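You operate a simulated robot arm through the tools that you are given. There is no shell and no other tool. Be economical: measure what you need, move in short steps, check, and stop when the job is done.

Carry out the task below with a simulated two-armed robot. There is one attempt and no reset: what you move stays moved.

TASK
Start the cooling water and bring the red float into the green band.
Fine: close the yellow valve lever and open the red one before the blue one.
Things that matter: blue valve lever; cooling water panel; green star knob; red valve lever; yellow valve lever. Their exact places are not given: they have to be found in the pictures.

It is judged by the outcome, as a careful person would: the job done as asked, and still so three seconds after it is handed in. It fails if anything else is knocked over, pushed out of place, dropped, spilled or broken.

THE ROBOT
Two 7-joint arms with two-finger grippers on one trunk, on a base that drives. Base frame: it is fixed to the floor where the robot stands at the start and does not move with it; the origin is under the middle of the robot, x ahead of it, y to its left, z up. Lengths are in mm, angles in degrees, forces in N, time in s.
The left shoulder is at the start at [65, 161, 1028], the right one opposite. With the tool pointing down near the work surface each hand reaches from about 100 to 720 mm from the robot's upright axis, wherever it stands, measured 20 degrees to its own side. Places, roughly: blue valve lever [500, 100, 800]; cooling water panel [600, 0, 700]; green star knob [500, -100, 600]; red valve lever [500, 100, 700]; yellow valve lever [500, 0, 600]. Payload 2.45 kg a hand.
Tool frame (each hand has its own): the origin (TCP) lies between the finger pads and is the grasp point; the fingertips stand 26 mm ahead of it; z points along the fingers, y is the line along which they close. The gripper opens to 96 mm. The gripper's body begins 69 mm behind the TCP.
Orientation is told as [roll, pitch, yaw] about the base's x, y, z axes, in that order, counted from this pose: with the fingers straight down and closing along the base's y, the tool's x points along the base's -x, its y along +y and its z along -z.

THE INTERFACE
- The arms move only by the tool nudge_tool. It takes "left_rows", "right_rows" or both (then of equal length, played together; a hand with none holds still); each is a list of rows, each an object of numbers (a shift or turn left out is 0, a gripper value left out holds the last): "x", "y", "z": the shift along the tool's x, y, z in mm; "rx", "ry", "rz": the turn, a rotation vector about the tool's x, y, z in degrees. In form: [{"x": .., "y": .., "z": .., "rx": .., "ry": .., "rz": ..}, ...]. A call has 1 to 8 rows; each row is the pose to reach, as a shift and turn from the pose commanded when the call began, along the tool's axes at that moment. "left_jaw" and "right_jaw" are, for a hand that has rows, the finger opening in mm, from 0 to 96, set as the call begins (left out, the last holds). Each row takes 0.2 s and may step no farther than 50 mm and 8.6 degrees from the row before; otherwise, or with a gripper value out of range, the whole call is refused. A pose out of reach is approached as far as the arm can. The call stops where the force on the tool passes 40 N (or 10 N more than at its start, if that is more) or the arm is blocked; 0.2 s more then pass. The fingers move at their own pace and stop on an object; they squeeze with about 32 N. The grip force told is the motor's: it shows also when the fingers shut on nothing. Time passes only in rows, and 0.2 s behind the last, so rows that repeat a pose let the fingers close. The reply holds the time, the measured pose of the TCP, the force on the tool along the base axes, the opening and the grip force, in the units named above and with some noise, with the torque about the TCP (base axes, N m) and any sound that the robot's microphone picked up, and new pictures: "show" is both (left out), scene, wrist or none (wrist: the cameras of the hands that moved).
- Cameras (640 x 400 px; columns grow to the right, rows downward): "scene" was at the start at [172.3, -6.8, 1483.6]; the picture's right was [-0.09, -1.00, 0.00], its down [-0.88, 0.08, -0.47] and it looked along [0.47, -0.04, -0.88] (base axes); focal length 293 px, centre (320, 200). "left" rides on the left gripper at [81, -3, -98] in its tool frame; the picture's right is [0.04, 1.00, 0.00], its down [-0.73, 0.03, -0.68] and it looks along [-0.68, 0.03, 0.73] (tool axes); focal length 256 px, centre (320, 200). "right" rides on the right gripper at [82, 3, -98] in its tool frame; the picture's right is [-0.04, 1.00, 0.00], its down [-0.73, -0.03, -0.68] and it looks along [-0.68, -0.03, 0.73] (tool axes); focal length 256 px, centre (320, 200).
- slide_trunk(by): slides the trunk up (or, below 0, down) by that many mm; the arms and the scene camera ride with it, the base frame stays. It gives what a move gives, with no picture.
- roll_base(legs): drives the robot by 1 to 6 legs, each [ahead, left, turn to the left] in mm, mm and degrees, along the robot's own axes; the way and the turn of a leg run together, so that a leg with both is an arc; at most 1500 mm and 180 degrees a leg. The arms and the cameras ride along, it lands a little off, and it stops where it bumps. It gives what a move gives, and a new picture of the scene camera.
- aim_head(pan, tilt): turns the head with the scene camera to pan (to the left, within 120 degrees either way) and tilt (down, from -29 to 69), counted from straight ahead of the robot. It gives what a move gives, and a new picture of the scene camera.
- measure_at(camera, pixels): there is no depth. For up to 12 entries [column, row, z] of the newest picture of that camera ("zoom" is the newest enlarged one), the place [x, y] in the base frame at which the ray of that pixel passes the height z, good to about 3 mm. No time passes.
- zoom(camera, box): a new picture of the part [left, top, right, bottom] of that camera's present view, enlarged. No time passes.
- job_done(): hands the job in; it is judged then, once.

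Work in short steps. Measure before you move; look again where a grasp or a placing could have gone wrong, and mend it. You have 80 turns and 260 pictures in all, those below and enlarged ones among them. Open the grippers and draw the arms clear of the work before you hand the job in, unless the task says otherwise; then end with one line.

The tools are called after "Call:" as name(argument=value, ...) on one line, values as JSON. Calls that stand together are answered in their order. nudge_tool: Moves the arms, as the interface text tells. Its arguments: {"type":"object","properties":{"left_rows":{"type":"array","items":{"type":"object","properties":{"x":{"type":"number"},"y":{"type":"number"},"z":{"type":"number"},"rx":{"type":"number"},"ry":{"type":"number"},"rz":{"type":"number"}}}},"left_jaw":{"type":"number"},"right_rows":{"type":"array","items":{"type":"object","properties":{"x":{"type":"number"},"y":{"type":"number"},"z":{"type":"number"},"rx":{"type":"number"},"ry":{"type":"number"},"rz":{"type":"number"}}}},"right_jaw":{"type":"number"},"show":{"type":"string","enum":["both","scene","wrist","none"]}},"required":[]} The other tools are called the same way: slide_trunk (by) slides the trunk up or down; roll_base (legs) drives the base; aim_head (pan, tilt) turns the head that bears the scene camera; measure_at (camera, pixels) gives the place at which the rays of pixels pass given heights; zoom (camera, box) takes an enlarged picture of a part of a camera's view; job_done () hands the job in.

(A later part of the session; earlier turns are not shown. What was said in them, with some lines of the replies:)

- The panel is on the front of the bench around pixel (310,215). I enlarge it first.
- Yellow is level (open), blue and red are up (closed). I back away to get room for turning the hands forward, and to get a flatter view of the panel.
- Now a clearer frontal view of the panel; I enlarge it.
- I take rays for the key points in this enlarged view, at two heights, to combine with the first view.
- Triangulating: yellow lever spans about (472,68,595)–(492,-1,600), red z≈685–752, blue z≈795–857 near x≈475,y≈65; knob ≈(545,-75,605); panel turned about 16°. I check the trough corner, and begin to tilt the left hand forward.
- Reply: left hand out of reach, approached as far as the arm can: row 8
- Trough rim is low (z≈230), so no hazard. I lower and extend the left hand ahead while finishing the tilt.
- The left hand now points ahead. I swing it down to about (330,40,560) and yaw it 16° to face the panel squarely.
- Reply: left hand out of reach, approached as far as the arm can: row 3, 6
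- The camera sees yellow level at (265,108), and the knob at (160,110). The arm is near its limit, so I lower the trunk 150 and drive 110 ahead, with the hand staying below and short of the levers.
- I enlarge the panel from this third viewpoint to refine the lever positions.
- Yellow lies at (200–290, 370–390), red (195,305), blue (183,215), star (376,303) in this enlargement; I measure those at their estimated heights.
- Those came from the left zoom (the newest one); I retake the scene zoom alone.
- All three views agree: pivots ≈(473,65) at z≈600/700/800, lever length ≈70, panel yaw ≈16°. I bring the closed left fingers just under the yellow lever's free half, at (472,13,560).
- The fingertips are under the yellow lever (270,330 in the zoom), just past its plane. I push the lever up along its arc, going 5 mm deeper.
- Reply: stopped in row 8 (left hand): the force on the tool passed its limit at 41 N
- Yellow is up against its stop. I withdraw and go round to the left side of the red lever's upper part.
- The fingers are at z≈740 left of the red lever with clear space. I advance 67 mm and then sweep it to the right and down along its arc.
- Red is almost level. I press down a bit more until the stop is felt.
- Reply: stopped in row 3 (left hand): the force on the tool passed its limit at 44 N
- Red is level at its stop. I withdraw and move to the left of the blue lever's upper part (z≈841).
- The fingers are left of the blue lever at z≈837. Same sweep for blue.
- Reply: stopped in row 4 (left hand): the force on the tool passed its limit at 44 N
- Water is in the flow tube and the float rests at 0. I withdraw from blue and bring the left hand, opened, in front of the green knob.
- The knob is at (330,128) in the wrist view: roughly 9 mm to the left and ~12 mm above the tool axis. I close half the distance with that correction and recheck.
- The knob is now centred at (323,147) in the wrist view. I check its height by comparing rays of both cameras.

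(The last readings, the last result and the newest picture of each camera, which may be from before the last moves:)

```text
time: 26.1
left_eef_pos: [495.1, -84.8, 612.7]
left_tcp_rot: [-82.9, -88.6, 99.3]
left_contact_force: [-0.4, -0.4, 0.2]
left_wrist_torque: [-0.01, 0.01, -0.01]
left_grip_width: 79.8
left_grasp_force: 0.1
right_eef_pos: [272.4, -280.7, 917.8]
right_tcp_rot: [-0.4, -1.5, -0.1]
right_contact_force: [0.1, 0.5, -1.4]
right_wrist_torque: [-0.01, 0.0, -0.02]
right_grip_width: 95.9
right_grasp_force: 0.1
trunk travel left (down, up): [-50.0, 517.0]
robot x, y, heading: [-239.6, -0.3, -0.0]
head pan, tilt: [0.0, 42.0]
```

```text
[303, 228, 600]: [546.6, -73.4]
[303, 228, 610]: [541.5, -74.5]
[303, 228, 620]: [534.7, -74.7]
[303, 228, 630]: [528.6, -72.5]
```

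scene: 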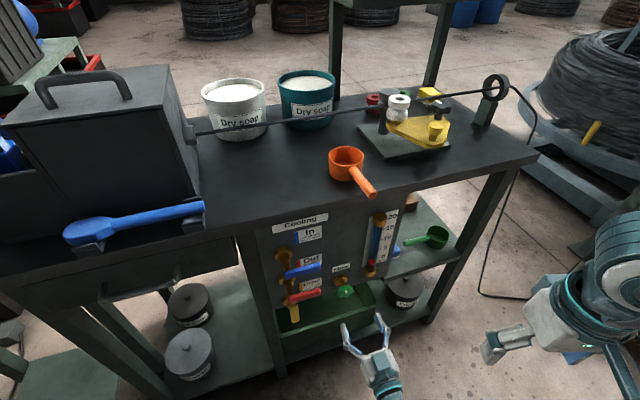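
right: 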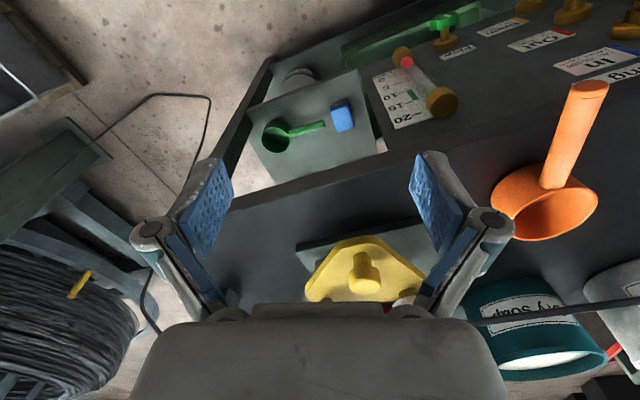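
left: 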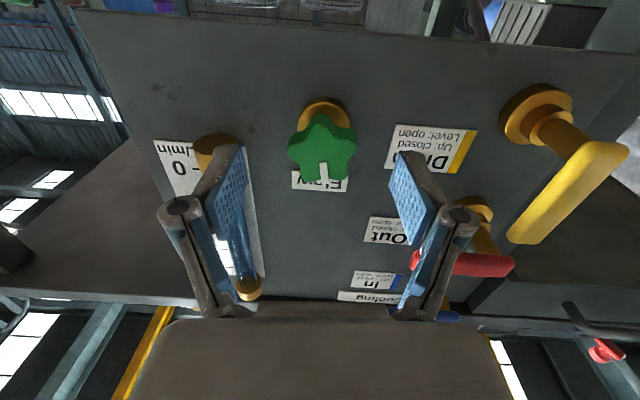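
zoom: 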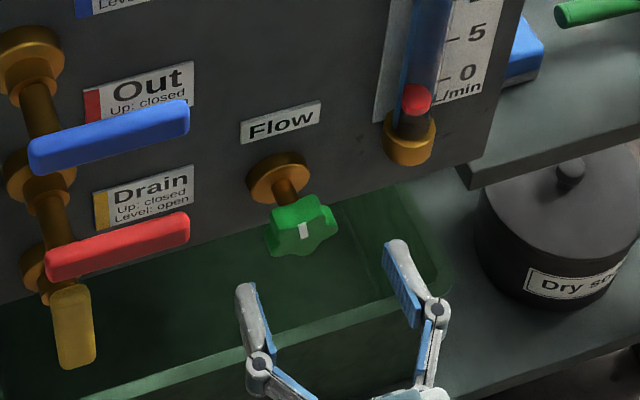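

Knob front face ≈(537,-73,616). I advance 38 mm with 4 mm up, then close on the knob.

Call:
nudge_tool(left_rows=[{"x": -4, "z": 15}, {"x": -4, "z": 30}, {"x": -4, "z": 38}, {"x": -4, "z": 38}], show="none")

Call:
nudge_tool(left_rows=[{"z": 0}, {"z": 0}, {"z": 0}], left_jaw=0, show="wrist")

Call:
zoom(camera="scene", box=[270, 190, 430, 310])

```text
time: 27.1
left_eef_pos: [530.6, -75.2, 616.9]
left_tcp_rot: [-83.0, -88.6, 99.3]
left_contact_force: [0.1, 0.1, 0.4]
left_wrist_torque: [0.0, 0.04, 0.02]
left_grip_width: 80.2
left_grasp_force: 0.1
right_eef_pos: [272.6, -281.3, 916.3]
right_tcp_rot: [-0.4, -1.4, 0.0]
right_contact_force: [1.1, 0.7, 0.0]
right_wrist_torque: [-0.04, -0.03, 0.02]
right_grip_width: 96.1
right_grasp_force: 0.1
trunk travel left (down, up): [-50.0, 517.0]
robot x, y, heading: [-234.8, -1.1, -0.2]
head pan, tilt: [0.0, 42.0]
```

```text
time: 27.9
left_eef_pos: [531.5, -73.1, 617.7]
left_tcp_rot: [-81.8, -88.6, 98.4]
left_contact_force: [-6.1, 9.2, -0.9]
left_wrist_torque: [0.05, -0.32, 0.58]
left_grip_width: 41.2
left_grasp_force: 45.1
right_eef_pos: [272.1, -279.2, 916.2]
right_tcp_rot: [-0.4, -1.5, -0.1]
right_contact_force: [-0.1, -0.4, 0.0]
right_wrist_torque: [0.03, 0.02, 0.01]
right_grip_width: 95.9
right_grasp_force: 0.0
trunk travel left (down, up): [-50.0, 517.0]
robot x, y, heading: [-240.0, 4.0, -0.1]
head pan, tilt: [0.0, 42.0]
```

left: 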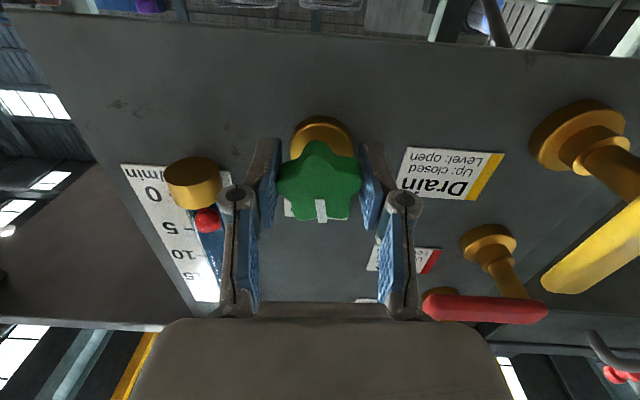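

```text
3.33 times, centred on (350, 250) of scene
```

zoom: 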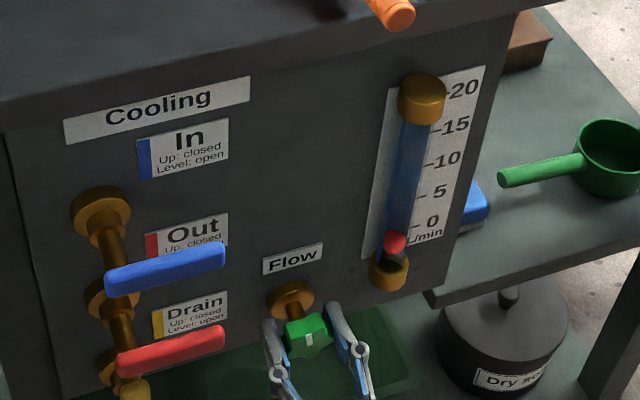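

Grip is firm at 41 mm with the knob centred. I turn it counter-clockwise by 24° and watch the float.

Call:
nudge_tool(left_rows=[{"rz": -6}, {"rz": -12}, {"rz": -18}, {"rz": -24}], show="wrist")

Call:
zoom(camera="scene", box=[270, 190, 430, 310])

```text
time: 28.9
left_eef_pos: [532.0, -74.1, 617.8]
left_tcp_rot: [-89.5, -64.6, 106.1]
left_contact_force: [-6.5, 16.2, -3.6]
left_wrist_torque: [0.18, -0.67, 0.87]
left_grip_width: 41.3
left_grasp_force: 44.4
right_eef_pos: [272.3, -278.8, 917.3]
right_tcp_rot: [-0.4, -1.5, -0.1]
right_contact_force: [0.5, -0.2, -0.2]
right_wrist_torque: [-0.01, -0.02, 0.0]
right_grip_width: 96.1
right_grasp_force: 0.0
trunk travel left (down, up): [-50.0, 517.0]
robot x, y, heading: [-240.8, -0.6, -0.1]
head pan, tilt: [0.0, 42.0]
```

left: 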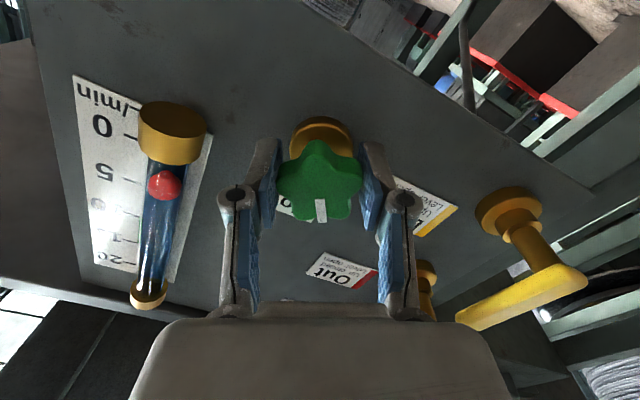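

```text
3.33 times, centred on (350, 250) of scene
```

zoom: 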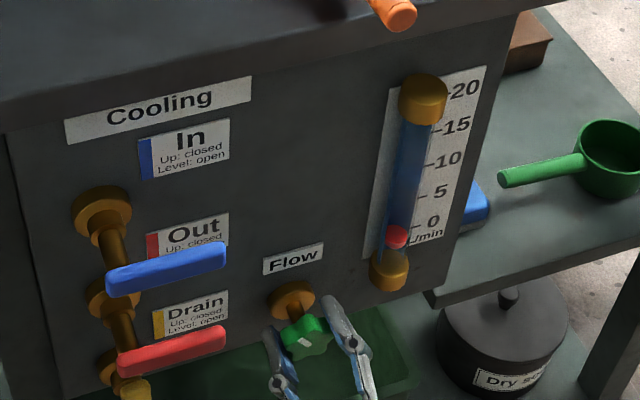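

The float has risen a little, so the direction is right. I turn on to 48° and then wait a moment to see where it settles.

Call:
nudge_tool(left_rows=[{"rz": -8}, {"rz": -16}, {"rz": -24}, {"rz": -24}, {"rz": -24}, {"rz": -24}], show="wrist")

Call:
zoom(camera="scene", box=[270, 190, 430, 310])

```text
time: 30.3
left_eef_pos: [531.9, -75.3, 619.4]
left_tcp_rot: [-89.9, -40.5, 106.2]
left_contact_force: [10.1, 9.3, 3.7]
left_wrist_torque: [-0.13, 0.43, 0.17]
left_grip_width: 41.7
left_grasp_force: 44.4
right_eef_pos: [272.1, -280.1, 915.9]
right_tcp_rot: [-0.4, -1.5, -0.2]
right_contact_force: [0.2, -0.7, -0.6]
right_wrist_torque: [-0.01, 0.0, 0.02]
right_grip_width: 95.9
right_grasp_force: 0.0
trunk travel left (down, up): [-50.0, 517.0]
robot x, y, heading: [-239.0, -2.0, -0.1]
head pan, tilt: [0.0, 42.0]
```

left: 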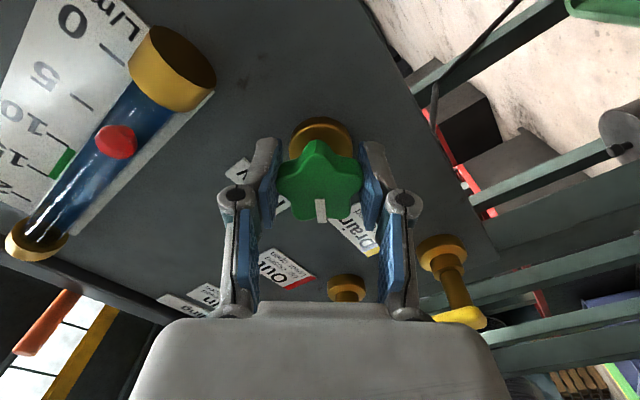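

```text
3.33 times, centred on (350, 250) of scene
```

zoom: 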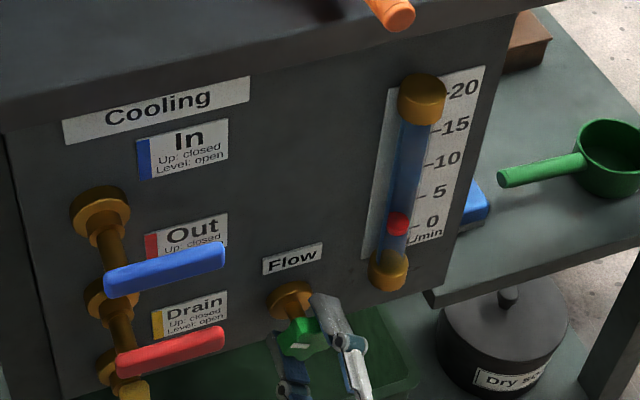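

Float y went 243→237→224 px; I expect about 164 for mid-band (parallax taken in). I turn another 48°.

Call:
nudge_tool(left_rows=[{"rz": -8}, {"rz": -16}, {"rz": -24}, {"rz": -32}, {"rz": -40}, {"rz": -48}, {"rz": -48}, {"rz": -48}], show="wrist")

Call:
zoom(camera="scene", box=[270, 190, 430, 310])

```text
time: 32.1
left_eef_pos: [532.6, -77.3, 619.8]
left_tcp_rot: [-90.0, 7.4, 106.2]
left_contact_force: [19.3, -2.4, 20.3]
left_wrist_torque: [0.11, -0.18, -0.28]
left_grip_width: 41.0
left_grasp_force: 45.3
right_eef_pos: [270.9, -280.3, 917.0]
right_tcp_rot: [-0.4, -1.6, -0.1]
right_contact_force: [0.3, -0.5, -0.7]
right_wrist_torque: [-0.02, 0.0, 0.03]
right_grip_width: 96.2
right_grasp_force: 0.0
trunk travel left (down, up): [-50.0, 517.0]
robot x, y, heading: [-238.1, 0.3, -0.2]
head pan, tilt: [0.0, 42.0]
```

left: 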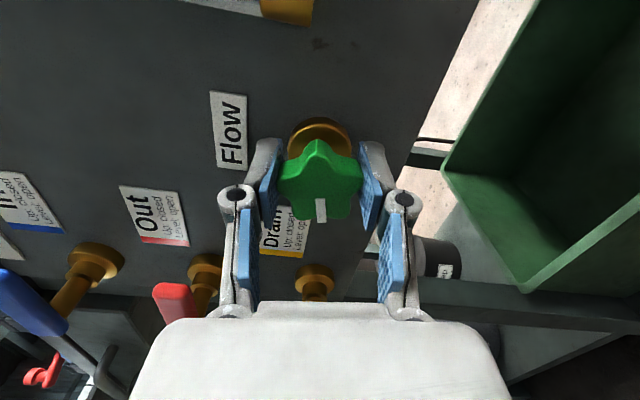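

```text
3.33 times, centred on (350, 250) of scene
```

zoom: 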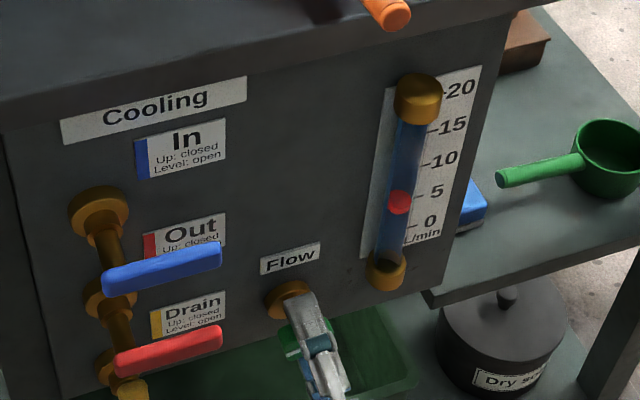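

Float at 202 px (~6 L/min), about 22 px per 48°. Another 48°.

Call:
nudge_tool(left_rows=[{"rz": -8}, {"rz": -16}, {"rz": -24}, {"rz": -32}, {"rz": -40}, {"rz": -48}, {"rz": -48}, {"rz": -48}], show="wrist")

Call:
zoom(camera="scene", box=[270, 190, 430, 310])

```text
time: 33.9
left_eef_pos: [530.9, -74.1, 621.7]
left_tcp_rot: [-90.5, 55.5, 106.2]
left_contact_force: [4.2, 1.7, 25.9]
left_wrist_torque: [0.29, -0.94, 0.09]
left_grip_width: 40.3
left_grasp_force: 45.1
right_eef_pos: [269.9, -279.2, 918.9]
right_tcp_rot: [-0.4, -1.7, -0.1]
right_contact_force: [-0.5, -0.2, 0.0]
right_wrist_torque: [0.02, -0.02, 0.0]
right_grip_width: 96.1
right_grasp_force: 0.1
trunk travel left (down, up): [-50.0, 517.0]
robot x, y, heading: [-239.8, -1.3, -0.2]
head pan, tilt: [0.0, 42.0]
```

left: 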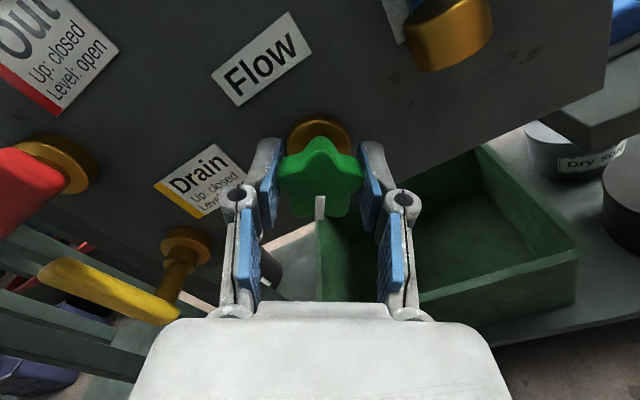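

```text
3.33 times, centred on (350, 250) of scene
```

zoom: 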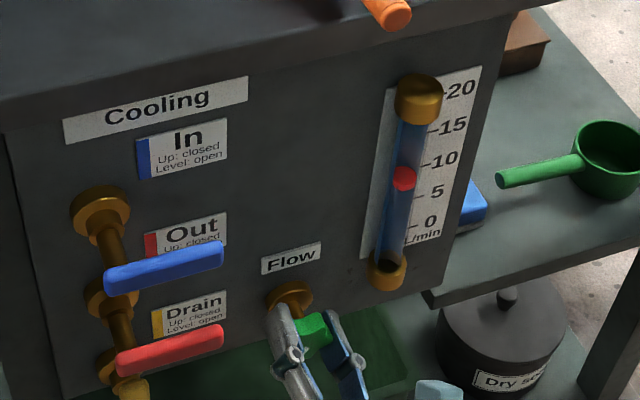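

Float at 178 px (~9). I turn 28° more, then verify against the green band.

Call:
nudge_tool(left_rows=[{"rz": -8}, {"rz": -16}, {"rz": -24}, {"rz": -28}, {"rz": -28}, {"rz": -28}], show="wrist")

Call:
zoom(camera="scene", box=[320, 190, 430, 272])

```text
time: 35.3
left_eef_pos: [532.3, -73.3, 621.8]
left_tcp_rot: [-91.4, 83.5, 105.0]
left_contact_force: [-6.5, 13.4, 27.1]
left_wrist_torque: [0.27, -0.84, 0.81]
left_grip_width: 40.5
left_grasp_force: 45.1
right_eef_pos: [270.1, -280.2, 918.0]
right_tcp_rot: [-0.4, -1.8, -0.2]
right_contact_force: [-0.3, -0.9, 0.2]
right_wrist_torque: [-0.01, 0.0, -0.03]
right_grip_width: 95.9
right_grasp_force: 0.0
trunk travel left (down, up): [-50.0, 517.0]
robot x, y, heading: [-241.2, -0.1, -0.2]
head pan, tilt: [0.0, 42.0]
```

left: 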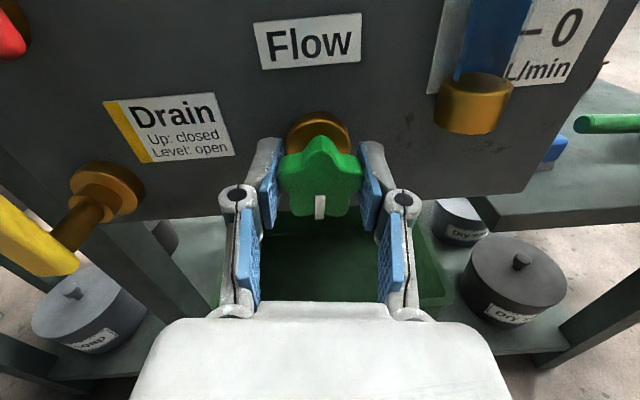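

```text
4.88 times, centred on (375, 231) of scene
```

zoom: 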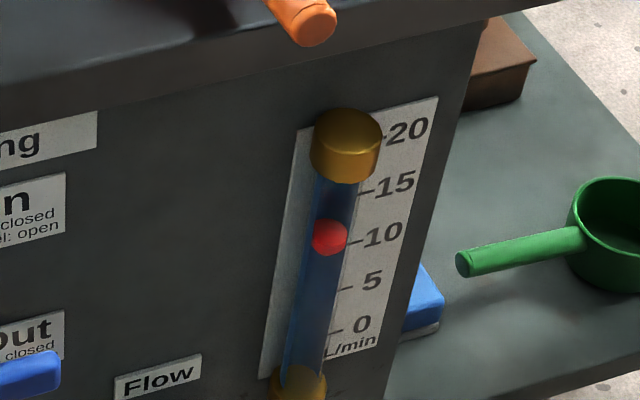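

The float reads about 11 plus ~2 of parallax, so near the band's middle or upper half. I release the knob, withdraw, and then get a level look.

Call:
nudge_tool(left_rows=[{"z": 0}, {"z": 0}, {"z": 0}], left_jaw=80, show="none")

Call:
nudge_tool(left_rows=[{"z": -20}, {"z": -50}, {"z": -90}, {"z": -130}], show="both")

Call:
zoom(camera="scene", box=[320, 190, 430, 272])

```text
time: 36.1
left_eef_pos: [531.0, -73.2, 615.9]
left_tcp_rot: [-87.6, 83.4, 108.7]
left_contact_force: [-0.5, -0.5, -0.3]
left_wrist_torque: [0.01, 0.0, 0.02]
left_grip_width: 80.1
left_grasp_force: 0.1
right_eef_pos: [272.6, -278.9, 917.2]
right_tcp_rot: [-0.5, -1.5, -0.1]
right_contact_force: [-0.1, 0.6, 0.1]
right_wrist_torque: [-0.01, 0.0, -0.02]
right_grip_width: 96.0
right_grasp_force: 0.1
trunk travel left (down, up): [-50.0, 517.0]
robot x, y, heading: [-240.6, -4.0, -0.0]
head pan, tilt: [0.0, 42.0]
```

```text
time: 37.1
left_eef_pos: [406.7, -113.2, 620.0]
left_tcp_rot: [-88.7, 83.3, 107.8]
left_contact_force: [0.1, -1.0, -0.1]
left_wrist_torque: [-0.02, -0.05, 0.0]
left_grip_width: 80.1
left_grasp_force: 0.0
right_eef_pos: [273.0, -280.8, 917.5]
right_tcp_rot: [-0.4, -1.5, -0.1]
right_contact_force: [-0.8, -0.4, -0.1]
right_wrist_torque: [-0.03, 0.03, 0.0]
right_grip_width: 96.0
right_grasp_force: 0.0
trunk travel left (down, up): [-50.0, 517.0]
robot x, y, heading: [-238.3, -1.6, -0.1]
head pan, tilt: [0.0, 42.0]
```

scene: 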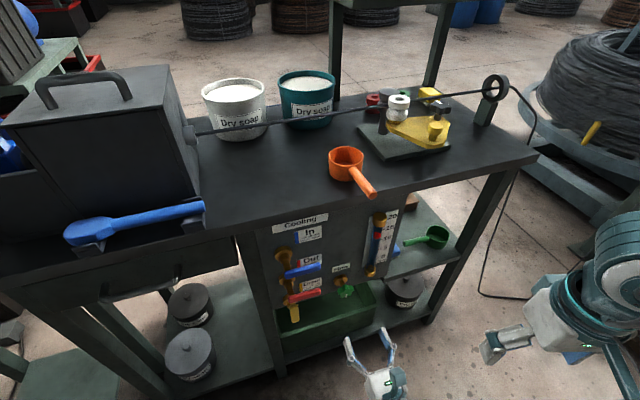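
left: 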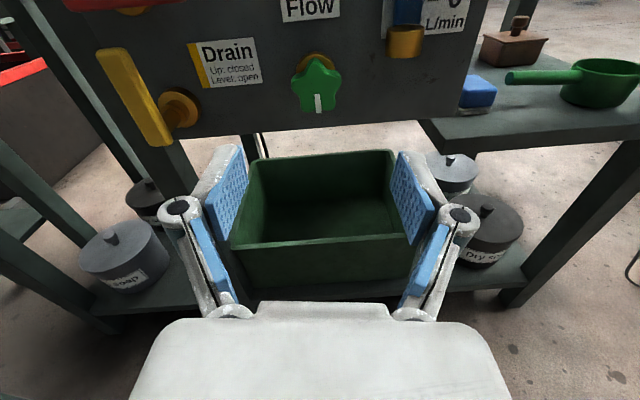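

```text
4.88 times, centred on (375, 231) of scene
```

zoom: 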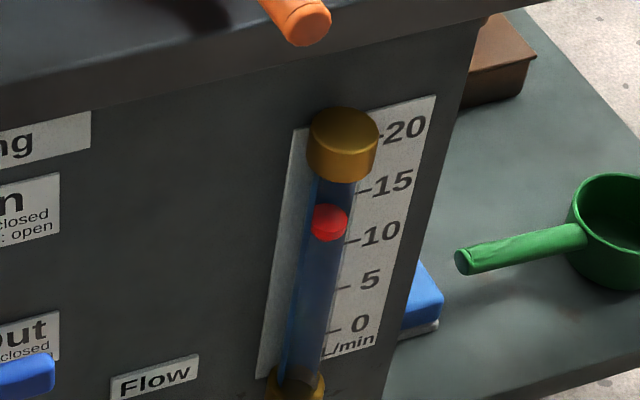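

After a lag the float has risen further (222 px vs 238), so I need a straight-on view. I raise the left hand to the gauge's height and tilt it so its camera looks level.

Call:
nudge_tool(left_rows=[{"x": 20, "y": 14, "z": -5, "ry": 6}, {"x": 40, "y": 28, "z": -5, "ry": 13}, {"x": 62, "y": 42, "z": -5, "ry": 20}, {"x": 84, "y": 56, "z": -5, "ry": 27}, {"x": 105, "y": 70, "z": -5, "ry": 34}, {"x": 125, "y": 82, "z": -5, "ry": 40}])

Call:
zoom(camera="left", box=[240, 80, 400, 280])

```text
time: 38.5
left_eef_pos: [413.5, -174.3, 728.8]
left_tcp_rot: [-169.8, 49.6, 24.1]
left_contact_force: [0.6, 0.9, 0.2]
left_wrist_torque: [0.0, 0.02, 0.0]
left_grip_width: 80.1
left_grasp_force: 0.1
left hand out of reach, approached as far as the arm can: row 4, 5, 6
right_eef_pos: [272.3, -280.3, 917.1]
right_tcp_rot: [-0.4, -1.6, -0.2]
right_contact_force: [-1.0, 0.5, -0.2]
right_wrist_torque: [-0.01, 0.0, 0.0]
right_grip_width: 95.8
right_grasp_force: 0.0
trunk travel left (down, up): [-50.0, 517.0]
robot x, y, heading: [-238.2, -1.3, -0.2]
head pan, tilt: [0.0, 42.0]
```

scene: 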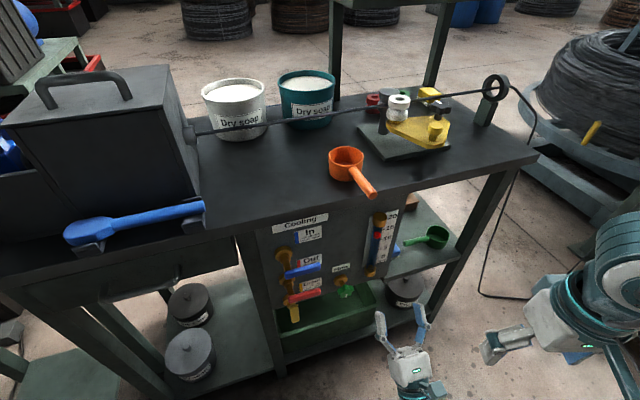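
left: 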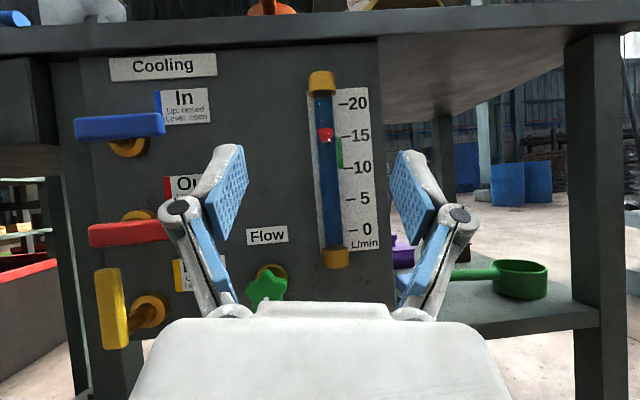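

```text
2.00 times, centred on (320, 180) of left
```

zoom: 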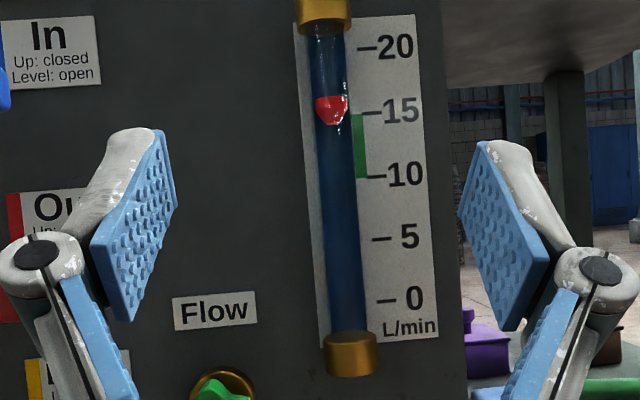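

Straight on, the float centre stands at 15, just at the top of the green band (10–15), about 2.5 too high. I go back to the knob's front in order to turn it back ~28° clockwise.

Call:
nudge_tool(left_rows=[{"x": -15, "y": -8, "z": -11, "ry": -6}, {"x": -32, "y": -16, "z": -22, "ry": -13}, {"x": -48, "y": -24, "z": -33, "ry": -20}, {"x": -64, "y": -32, "z": -44, "ry": -27}, {"x": -80, "y": -40, "z": -55, "ry": -34}, {"x": -95, "y": -47, "z": -66, "ry": -39.6}, {"x": -95, "y": -47, "z": -66, "ry": -39.6}], show="wrist")

```text
time: 40.1
left_eef_pos: [405.2, -112.0, 618.7]
left_tcp_rot: [-91.5, 83.4, 104.9]
left_contact_force: [-1.0, -0.8, 0.2]
left_wrist_torque: [-0.01, -0.01, -0.02]
left_grip_width: 80.1
left_grasp_force: 0.1
right_eef_pos: [273.1, -281.5, 916.4]
right_tcp_rot: [-0.3, -1.5, -0.1]
right_contact_force: [-0.6, -0.4, 0.1]
right_wrist_torque: [-0.03, -0.05, 0.02]
right_grip_width: 95.8
right_grasp_force: 0.1
trunk travel left (down, up): [-50.0, 517.0]
robot x, y, heading: [-239.5, -1.9, 0.1]
head pan, tilt: [0.0, 42.0]
```

left: 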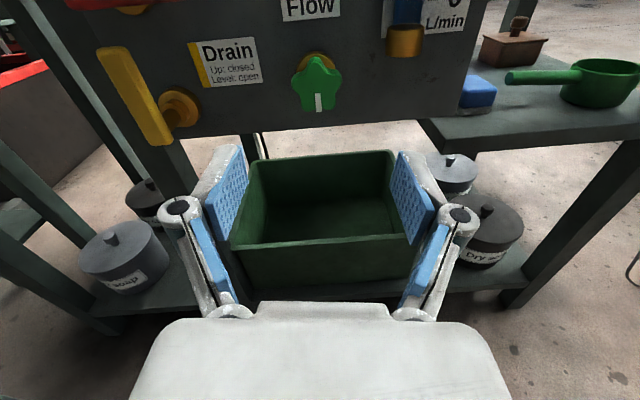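

The view is the same as after releasing. I retrace 130 mm forward and grip again.

Call:
nudge_tool(left_rows=[{"z": 40}, {"z": 80}, {"z": 110}, {"z": 131}, {"z": 131}], show="wrist")

Call:
nudge_tool(left_rows=[{"z": 0}, {"z": 0}, {"z": 0}], left_jaw=0, show="wrist")

```text
time: 41.3
left_eef_pos: [532.3, -74.6, 618.6]
left_tcp_rot: [-91.8, 83.4, 104.6]
left_contact_force: [-0.1, -0.3, -0.4]
left_wrist_torque: [0.01, 0.02, -0.03]
left_grip_width: 80.1
left_grasp_force: 0.1
right_eef_pos: [273.6, -281.1, 916.2]
right_tcp_rot: [-0.4, -1.5, -0.1]
right_contact_force: [0.0, 0.4, 0.2]
right_wrist_torque: [0.0, 0.02, -0.01]
right_grip_width: 96.2
right_grasp_force: 0.1
trunk travel left (down, up): [-50.0, 517.0]
robot x, y, heading: [-243.0, -0.4, -0.2]
head pan, tilt: [0.0, 42.0]
```

left: 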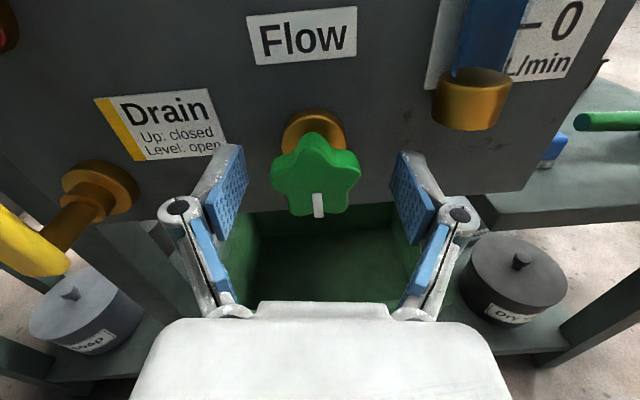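

```text
time: 42.1
left_eef_pos: [533.0, -73.6, 618.5]
left_tcp_rot: [-91.9, 83.5, 104.5]
left_contact_force: [-4.4, 12.9, 1.2]
left_wrist_torque: [0.09, -0.34, 0.44]
left_grip_width: 41.5
left_grasp_force: 45.3
right_eef_pos: [271.6, -279.4, 918.0]
right_tcp_rot: [-0.4, -1.4, -0.1]
right_contact_force: [0.2, 0.0, 0.1]
right_wrist_torque: [-0.03, 0.03, 0.02]
right_grip_width: 95.8
right_grasp_force: 0.0
trunk travel left (down, up): [-50.0, 517.0]
robot x, y, heading: [-240.0, 1.8, -0.2]
head pan, tilt: [0.0, 42.0]
```

left: 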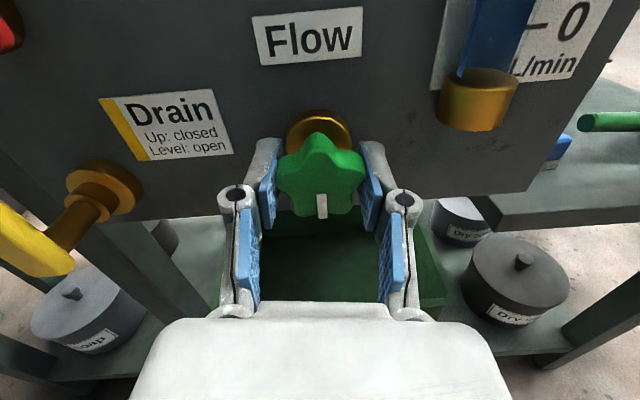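

Gripped at 41.5 mm. I take a reference zoom of the float, then turn back 28° clockwise and let it settle.

Call:
zoom(camera="scene", box=[320, 190, 430, 272])

Call:
nudge_tool(left_rows=[{"rz": 7}, {"rz": 14}, {"rz": 21}, {"rz": 28}, {"rz": 28}, {"rz": 28}, {"rz": 28}, {"rz": 28}], show="none")

Call:
nudge_tool(left_rows=[{"z": 0}, {"z": 0}, {"z": 0}, {"z": 0}, {"z": 0}, {"z": 0}, {"z": 0}, {"z": 0}], show="none")

Call:
zoom(camera="scene", box=[320, 190, 430, 272])

```text
4.88 times, centred on (375, 231) of scene
```

zoom: 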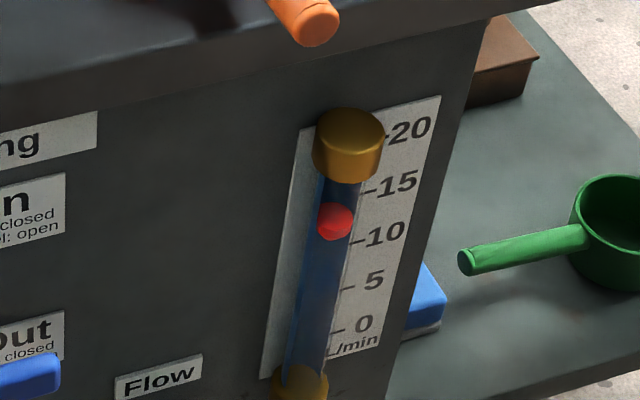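

```text
time: 43.9
left_eef_pos: [534.2, -71.5, 620.3]
left_tcp_rot: [-90.5, 55.5, 106.1]
left_contact_force: [-9.0, 28.6, 4.2]
left_wrist_torque: [0.17, -0.4, 0.48]
left_grip_width: 40.3
left_grasp_force: 44.7
right_eef_pos: [270.6, -277.8, 918.6]
right_tcp_rot: [-0.5, -1.6, -0.1]
right_contact_force: [0.2, 0.0, -0.5]
right_wrist_torque: [0.01, -0.03, 0.04]
right_grip_width: 96.2
right_grasp_force: 0.1
trunk travel left (down, up): [-50.0, 517.0]
robot x, y, heading: [-239.3, 1.3, -0.2]
head pan, tilt: [0.0, 42.0]
```

```text
time: 45.7
left_eef_pos: [532.9, -72.1, 620.5]
left_tcp_rot: [-90.5, 55.6, 106.2]
left_contact_force: [-5.1, 28.5, 6.8]
left_wrist_torque: [0.1, -0.16, 0.58]
left_grip_width: 40.2
left_grasp_force: 44.9
right_eef_pos: [271.5, -277.4, 916.3]
right_tcp_rot: [-0.6, -1.6, -0.1]
right_contact_force: [0.8, 1.4, 0.3]
right_wrist_torque: [0.01, 0.01, -0.02]
right_grip_width: 95.8
right_grasp_force: 0.1
trunk travel left (down, up): [-50.0, 517.0]
robot x, y, heading: [-240.2, -0.1, -0.0]
head pan, tilt: [0.0, 42.0]
```

```text
4.88 times, centred on (375, 231) of scene
```

zoom: 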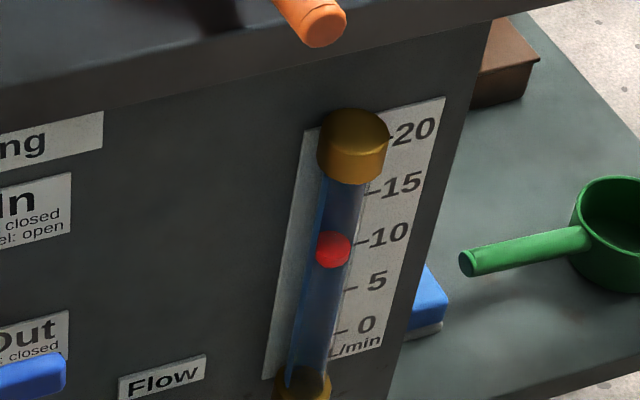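

The float dropped 27 px (~2.7 L/min), to about 12.3. I release, withdraw, and check level-on again.

Call:
nudge_tool(left_rows=[{"z": 0}, {"z": 0}, {"z": 0}], left_jaw=80, show="none")

Call:
nudge_tool(left_rows=[{"z": -20}, {"z": -50}, {"z": -90}, {"z": -130}], show="none")

Call:
nudge_tool(left_rows=[{"rz": -7}, {"rz": -14}, {"rz": -21}, {"rz": -28}], show="none")

Call:
nudge_tool(left_rows=[{"x": 20, "y": 14, "z": -5, "ry": 6}, {"x": 40, "y": 28, "z": -5, "ry": 13}, {"x": 62, "y": 42, "z": -5, "ry": 20}, {"x": 84, "y": 56, "z": -5, "ry": 27}, {"x": 105, "y": 70, "z": -5, "ry": 34}, {"x": 125, "y": 82, "z": -5, "ry": 40}])

Call:
zoom(camera="left", box=[240, 80, 400, 280])

```text
time: 46.5
left_eef_pos: [533.8, -73.9, 619.3]
left_tcp_rot: [-90.3, 55.5, 106.1]
left_contact_force: [-0.5, 0.0, -0.8]
left_wrist_torque: [-0.01, 0.01, -0.01]
left_grip_width: 80.0
left_grasp_force: 0.2
right_eef_pos: [272.6, -277.3, 918.0]
right_tcp_rot: [-0.6, -1.5, 0.1]
right_contact_force: [0.7, 0.5, 0.2]
right_wrist_torque: [0.0, 0.01, 0.01]
right_grip_width: 96.0
right_grasp_force: 0.1
trunk travel left (down, up): [-50.0, 517.0]
robot x, y, heading: [-243.3, 1.0, -0.1]
head pan, tilt: [0.0, 42.0]
```

```text
time: 47.5
left_eef_pos: [408.4, -113.5, 618.6]
left_tcp_rot: [-90.6, 55.4, 105.9]
left_contact_force: [0.8, 0.7, 0.4]
left_wrist_torque: [0.03, -0.02, -0.01]
left_grip_width: 80.0
left_grasp_force: 0.1
right_eef_pos: [272.7, -280.3, 916.4]
right_tcp_rot: [-0.3, -1.5, 0.0]
right_contact_force: [1.1, 0.0, 0.9]
right_wrist_torque: [0.03, 0.0, -0.02]
right_grip_width: 96.4
right_grasp_force: 0.1
trunk travel left (down, up): [-50.0, 517.0]
robot x, y, heading: [-239.7, -0.4, -0.3]
head pan, tilt: [0.0, 42.0]
```

```text
time: 48.5
left_eef_pos: [407.3, -112.3, 619.2]
left_tcp_rot: [-92.0, 83.5, 104.4]
left_contact_force: [0.0, -0.9, -0.9]
left_wrist_torque: [-0.03, -0.01, -0.02]
left_grip_width: 80.2
left_grasp_force: 0.0
right_eef_pos: [273.6, -280.2, 917.1]
right_tcp_rot: [-0.4, -1.5, -0.1]
right_contact_force: [0.7, -0.8, -1.0]
right_wrist_torque: [-0.01, 0.04, 0.05]
right_grip_width: 95.8
right_grasp_force: 0.0
trunk travel left (down, up): [-50.0, 517.0]
robot x, y, heading: [-240.2, -2.9, -0.3]
head pan, tilt: [0.0, 42.0]
```

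```text
time: 49.9
left_eef_pos: [434.4, -159.8, 728.4]
left_tcp_rot: [-169.4, 51.2, 24.6]
left_contact_force: [0.0, 0.0, 0.3]
left_wrist_torque: [0.05, 0.01, -0.02]
left_grip_width: 80.0
left_grasp_force: 0.0
left hand out of reach, approached as far as the arm can: row 4, 5, 6
right_eef_pos: [272.6, -280.4, 917.3]
right_tcp_rot: [-0.4, -1.5, -0.2]
right_contact_force: [0.1, -0.4, 0.3]
right_wrist_torque: [0.02, 0.0, 0.01]
right_grip_width: 96.1
right_grasp_force: 0.0
trunk travel left (down, up): [-50.0, 517.0]
robot x, y, heading: [-239.4, 2.3, -0.4]
head pan, tilt: [0.0, 42.0]
```

scene: 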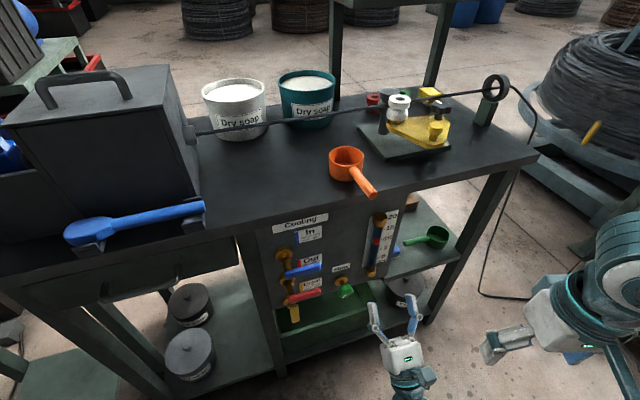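
left: 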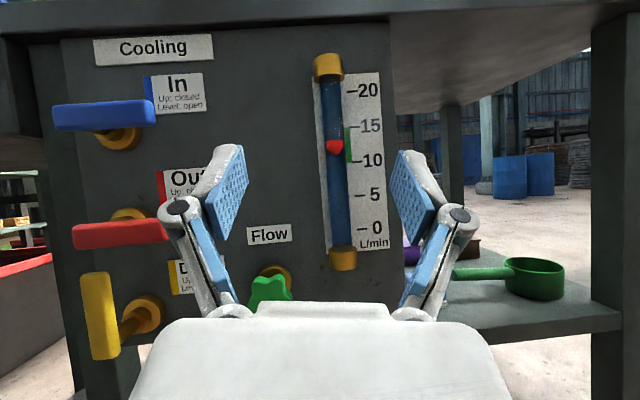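

```text
2.00 times, centred on (320, 180) of left
```

zoom: 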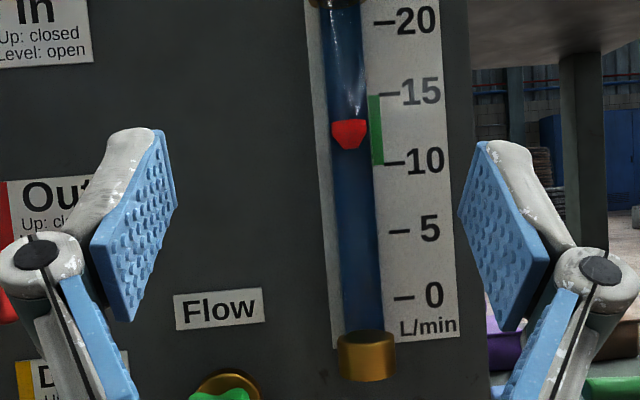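

The float sits mid-band (~12.3); blue and red are level, yellow is up. I drive back to draw the arms clear and take a last look.

Call:
roll_base(legs=[[-200, 0, 0]])

Call:
zoom(camera="scene", box=[270, 170, 430, 290])

```text
time: 51.5
left_eef_pos: [231.9, -162.8, 728.6]
left_tcp_rot: [-169.3, 51.2, 24.5]
left_contact_force: [-1.0, 0.1, 0.7]
left_wrist_torque: [0.04, 0.04, 0.01]
left_grip_width: 79.9
left_grasp_force: 0.0
right_eef_pos: [67.2, -280.5, 917.3]
right_tcp_rot: [-0.5, -1.5, -0.3]
right_contact_force: [0.2, 0.3, 0.3]
right_wrist_torque: [-0.01, -0.06, 0.0]
right_grip_width: 96.1
right_grasp_force: 0.0
trunk travel left (down, up): [-50.0, 517.0]
robot x, y, heading: [-447.4, -1.6, -0.2]
head pan, tilt: [0.0, 42.0]
```

scene: 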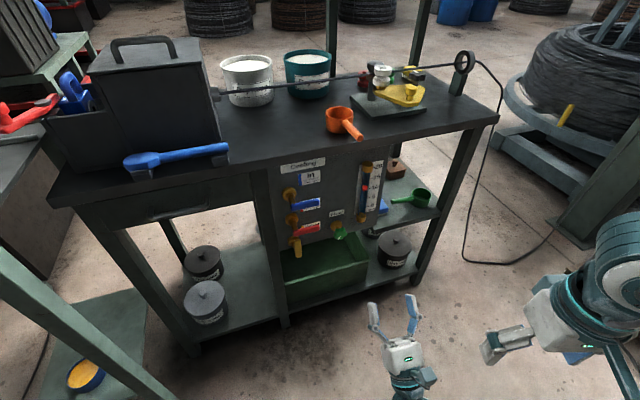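

```text
3.33 times, centred on (350, 230) of scene
```

zoom: 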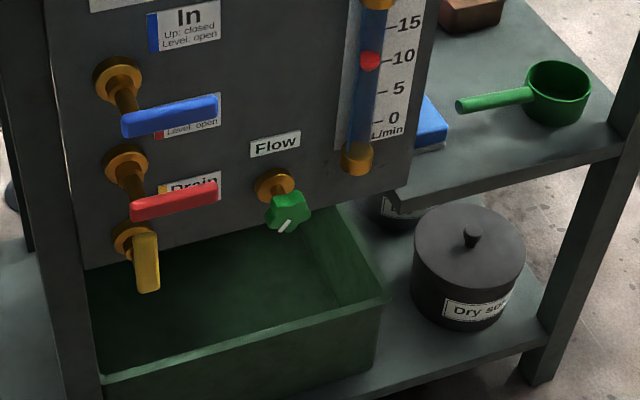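

Everything is in place: yellow up, red and blue level, the float steady in the band and the arms clear. I hand the job in.

Call:
job_done()

```text
The job is handed in.
```

The cooling water is running and the red float sits mid-way in the green band, at about 12 L/min. I closed the yellow lever first, then opened red and then blue.
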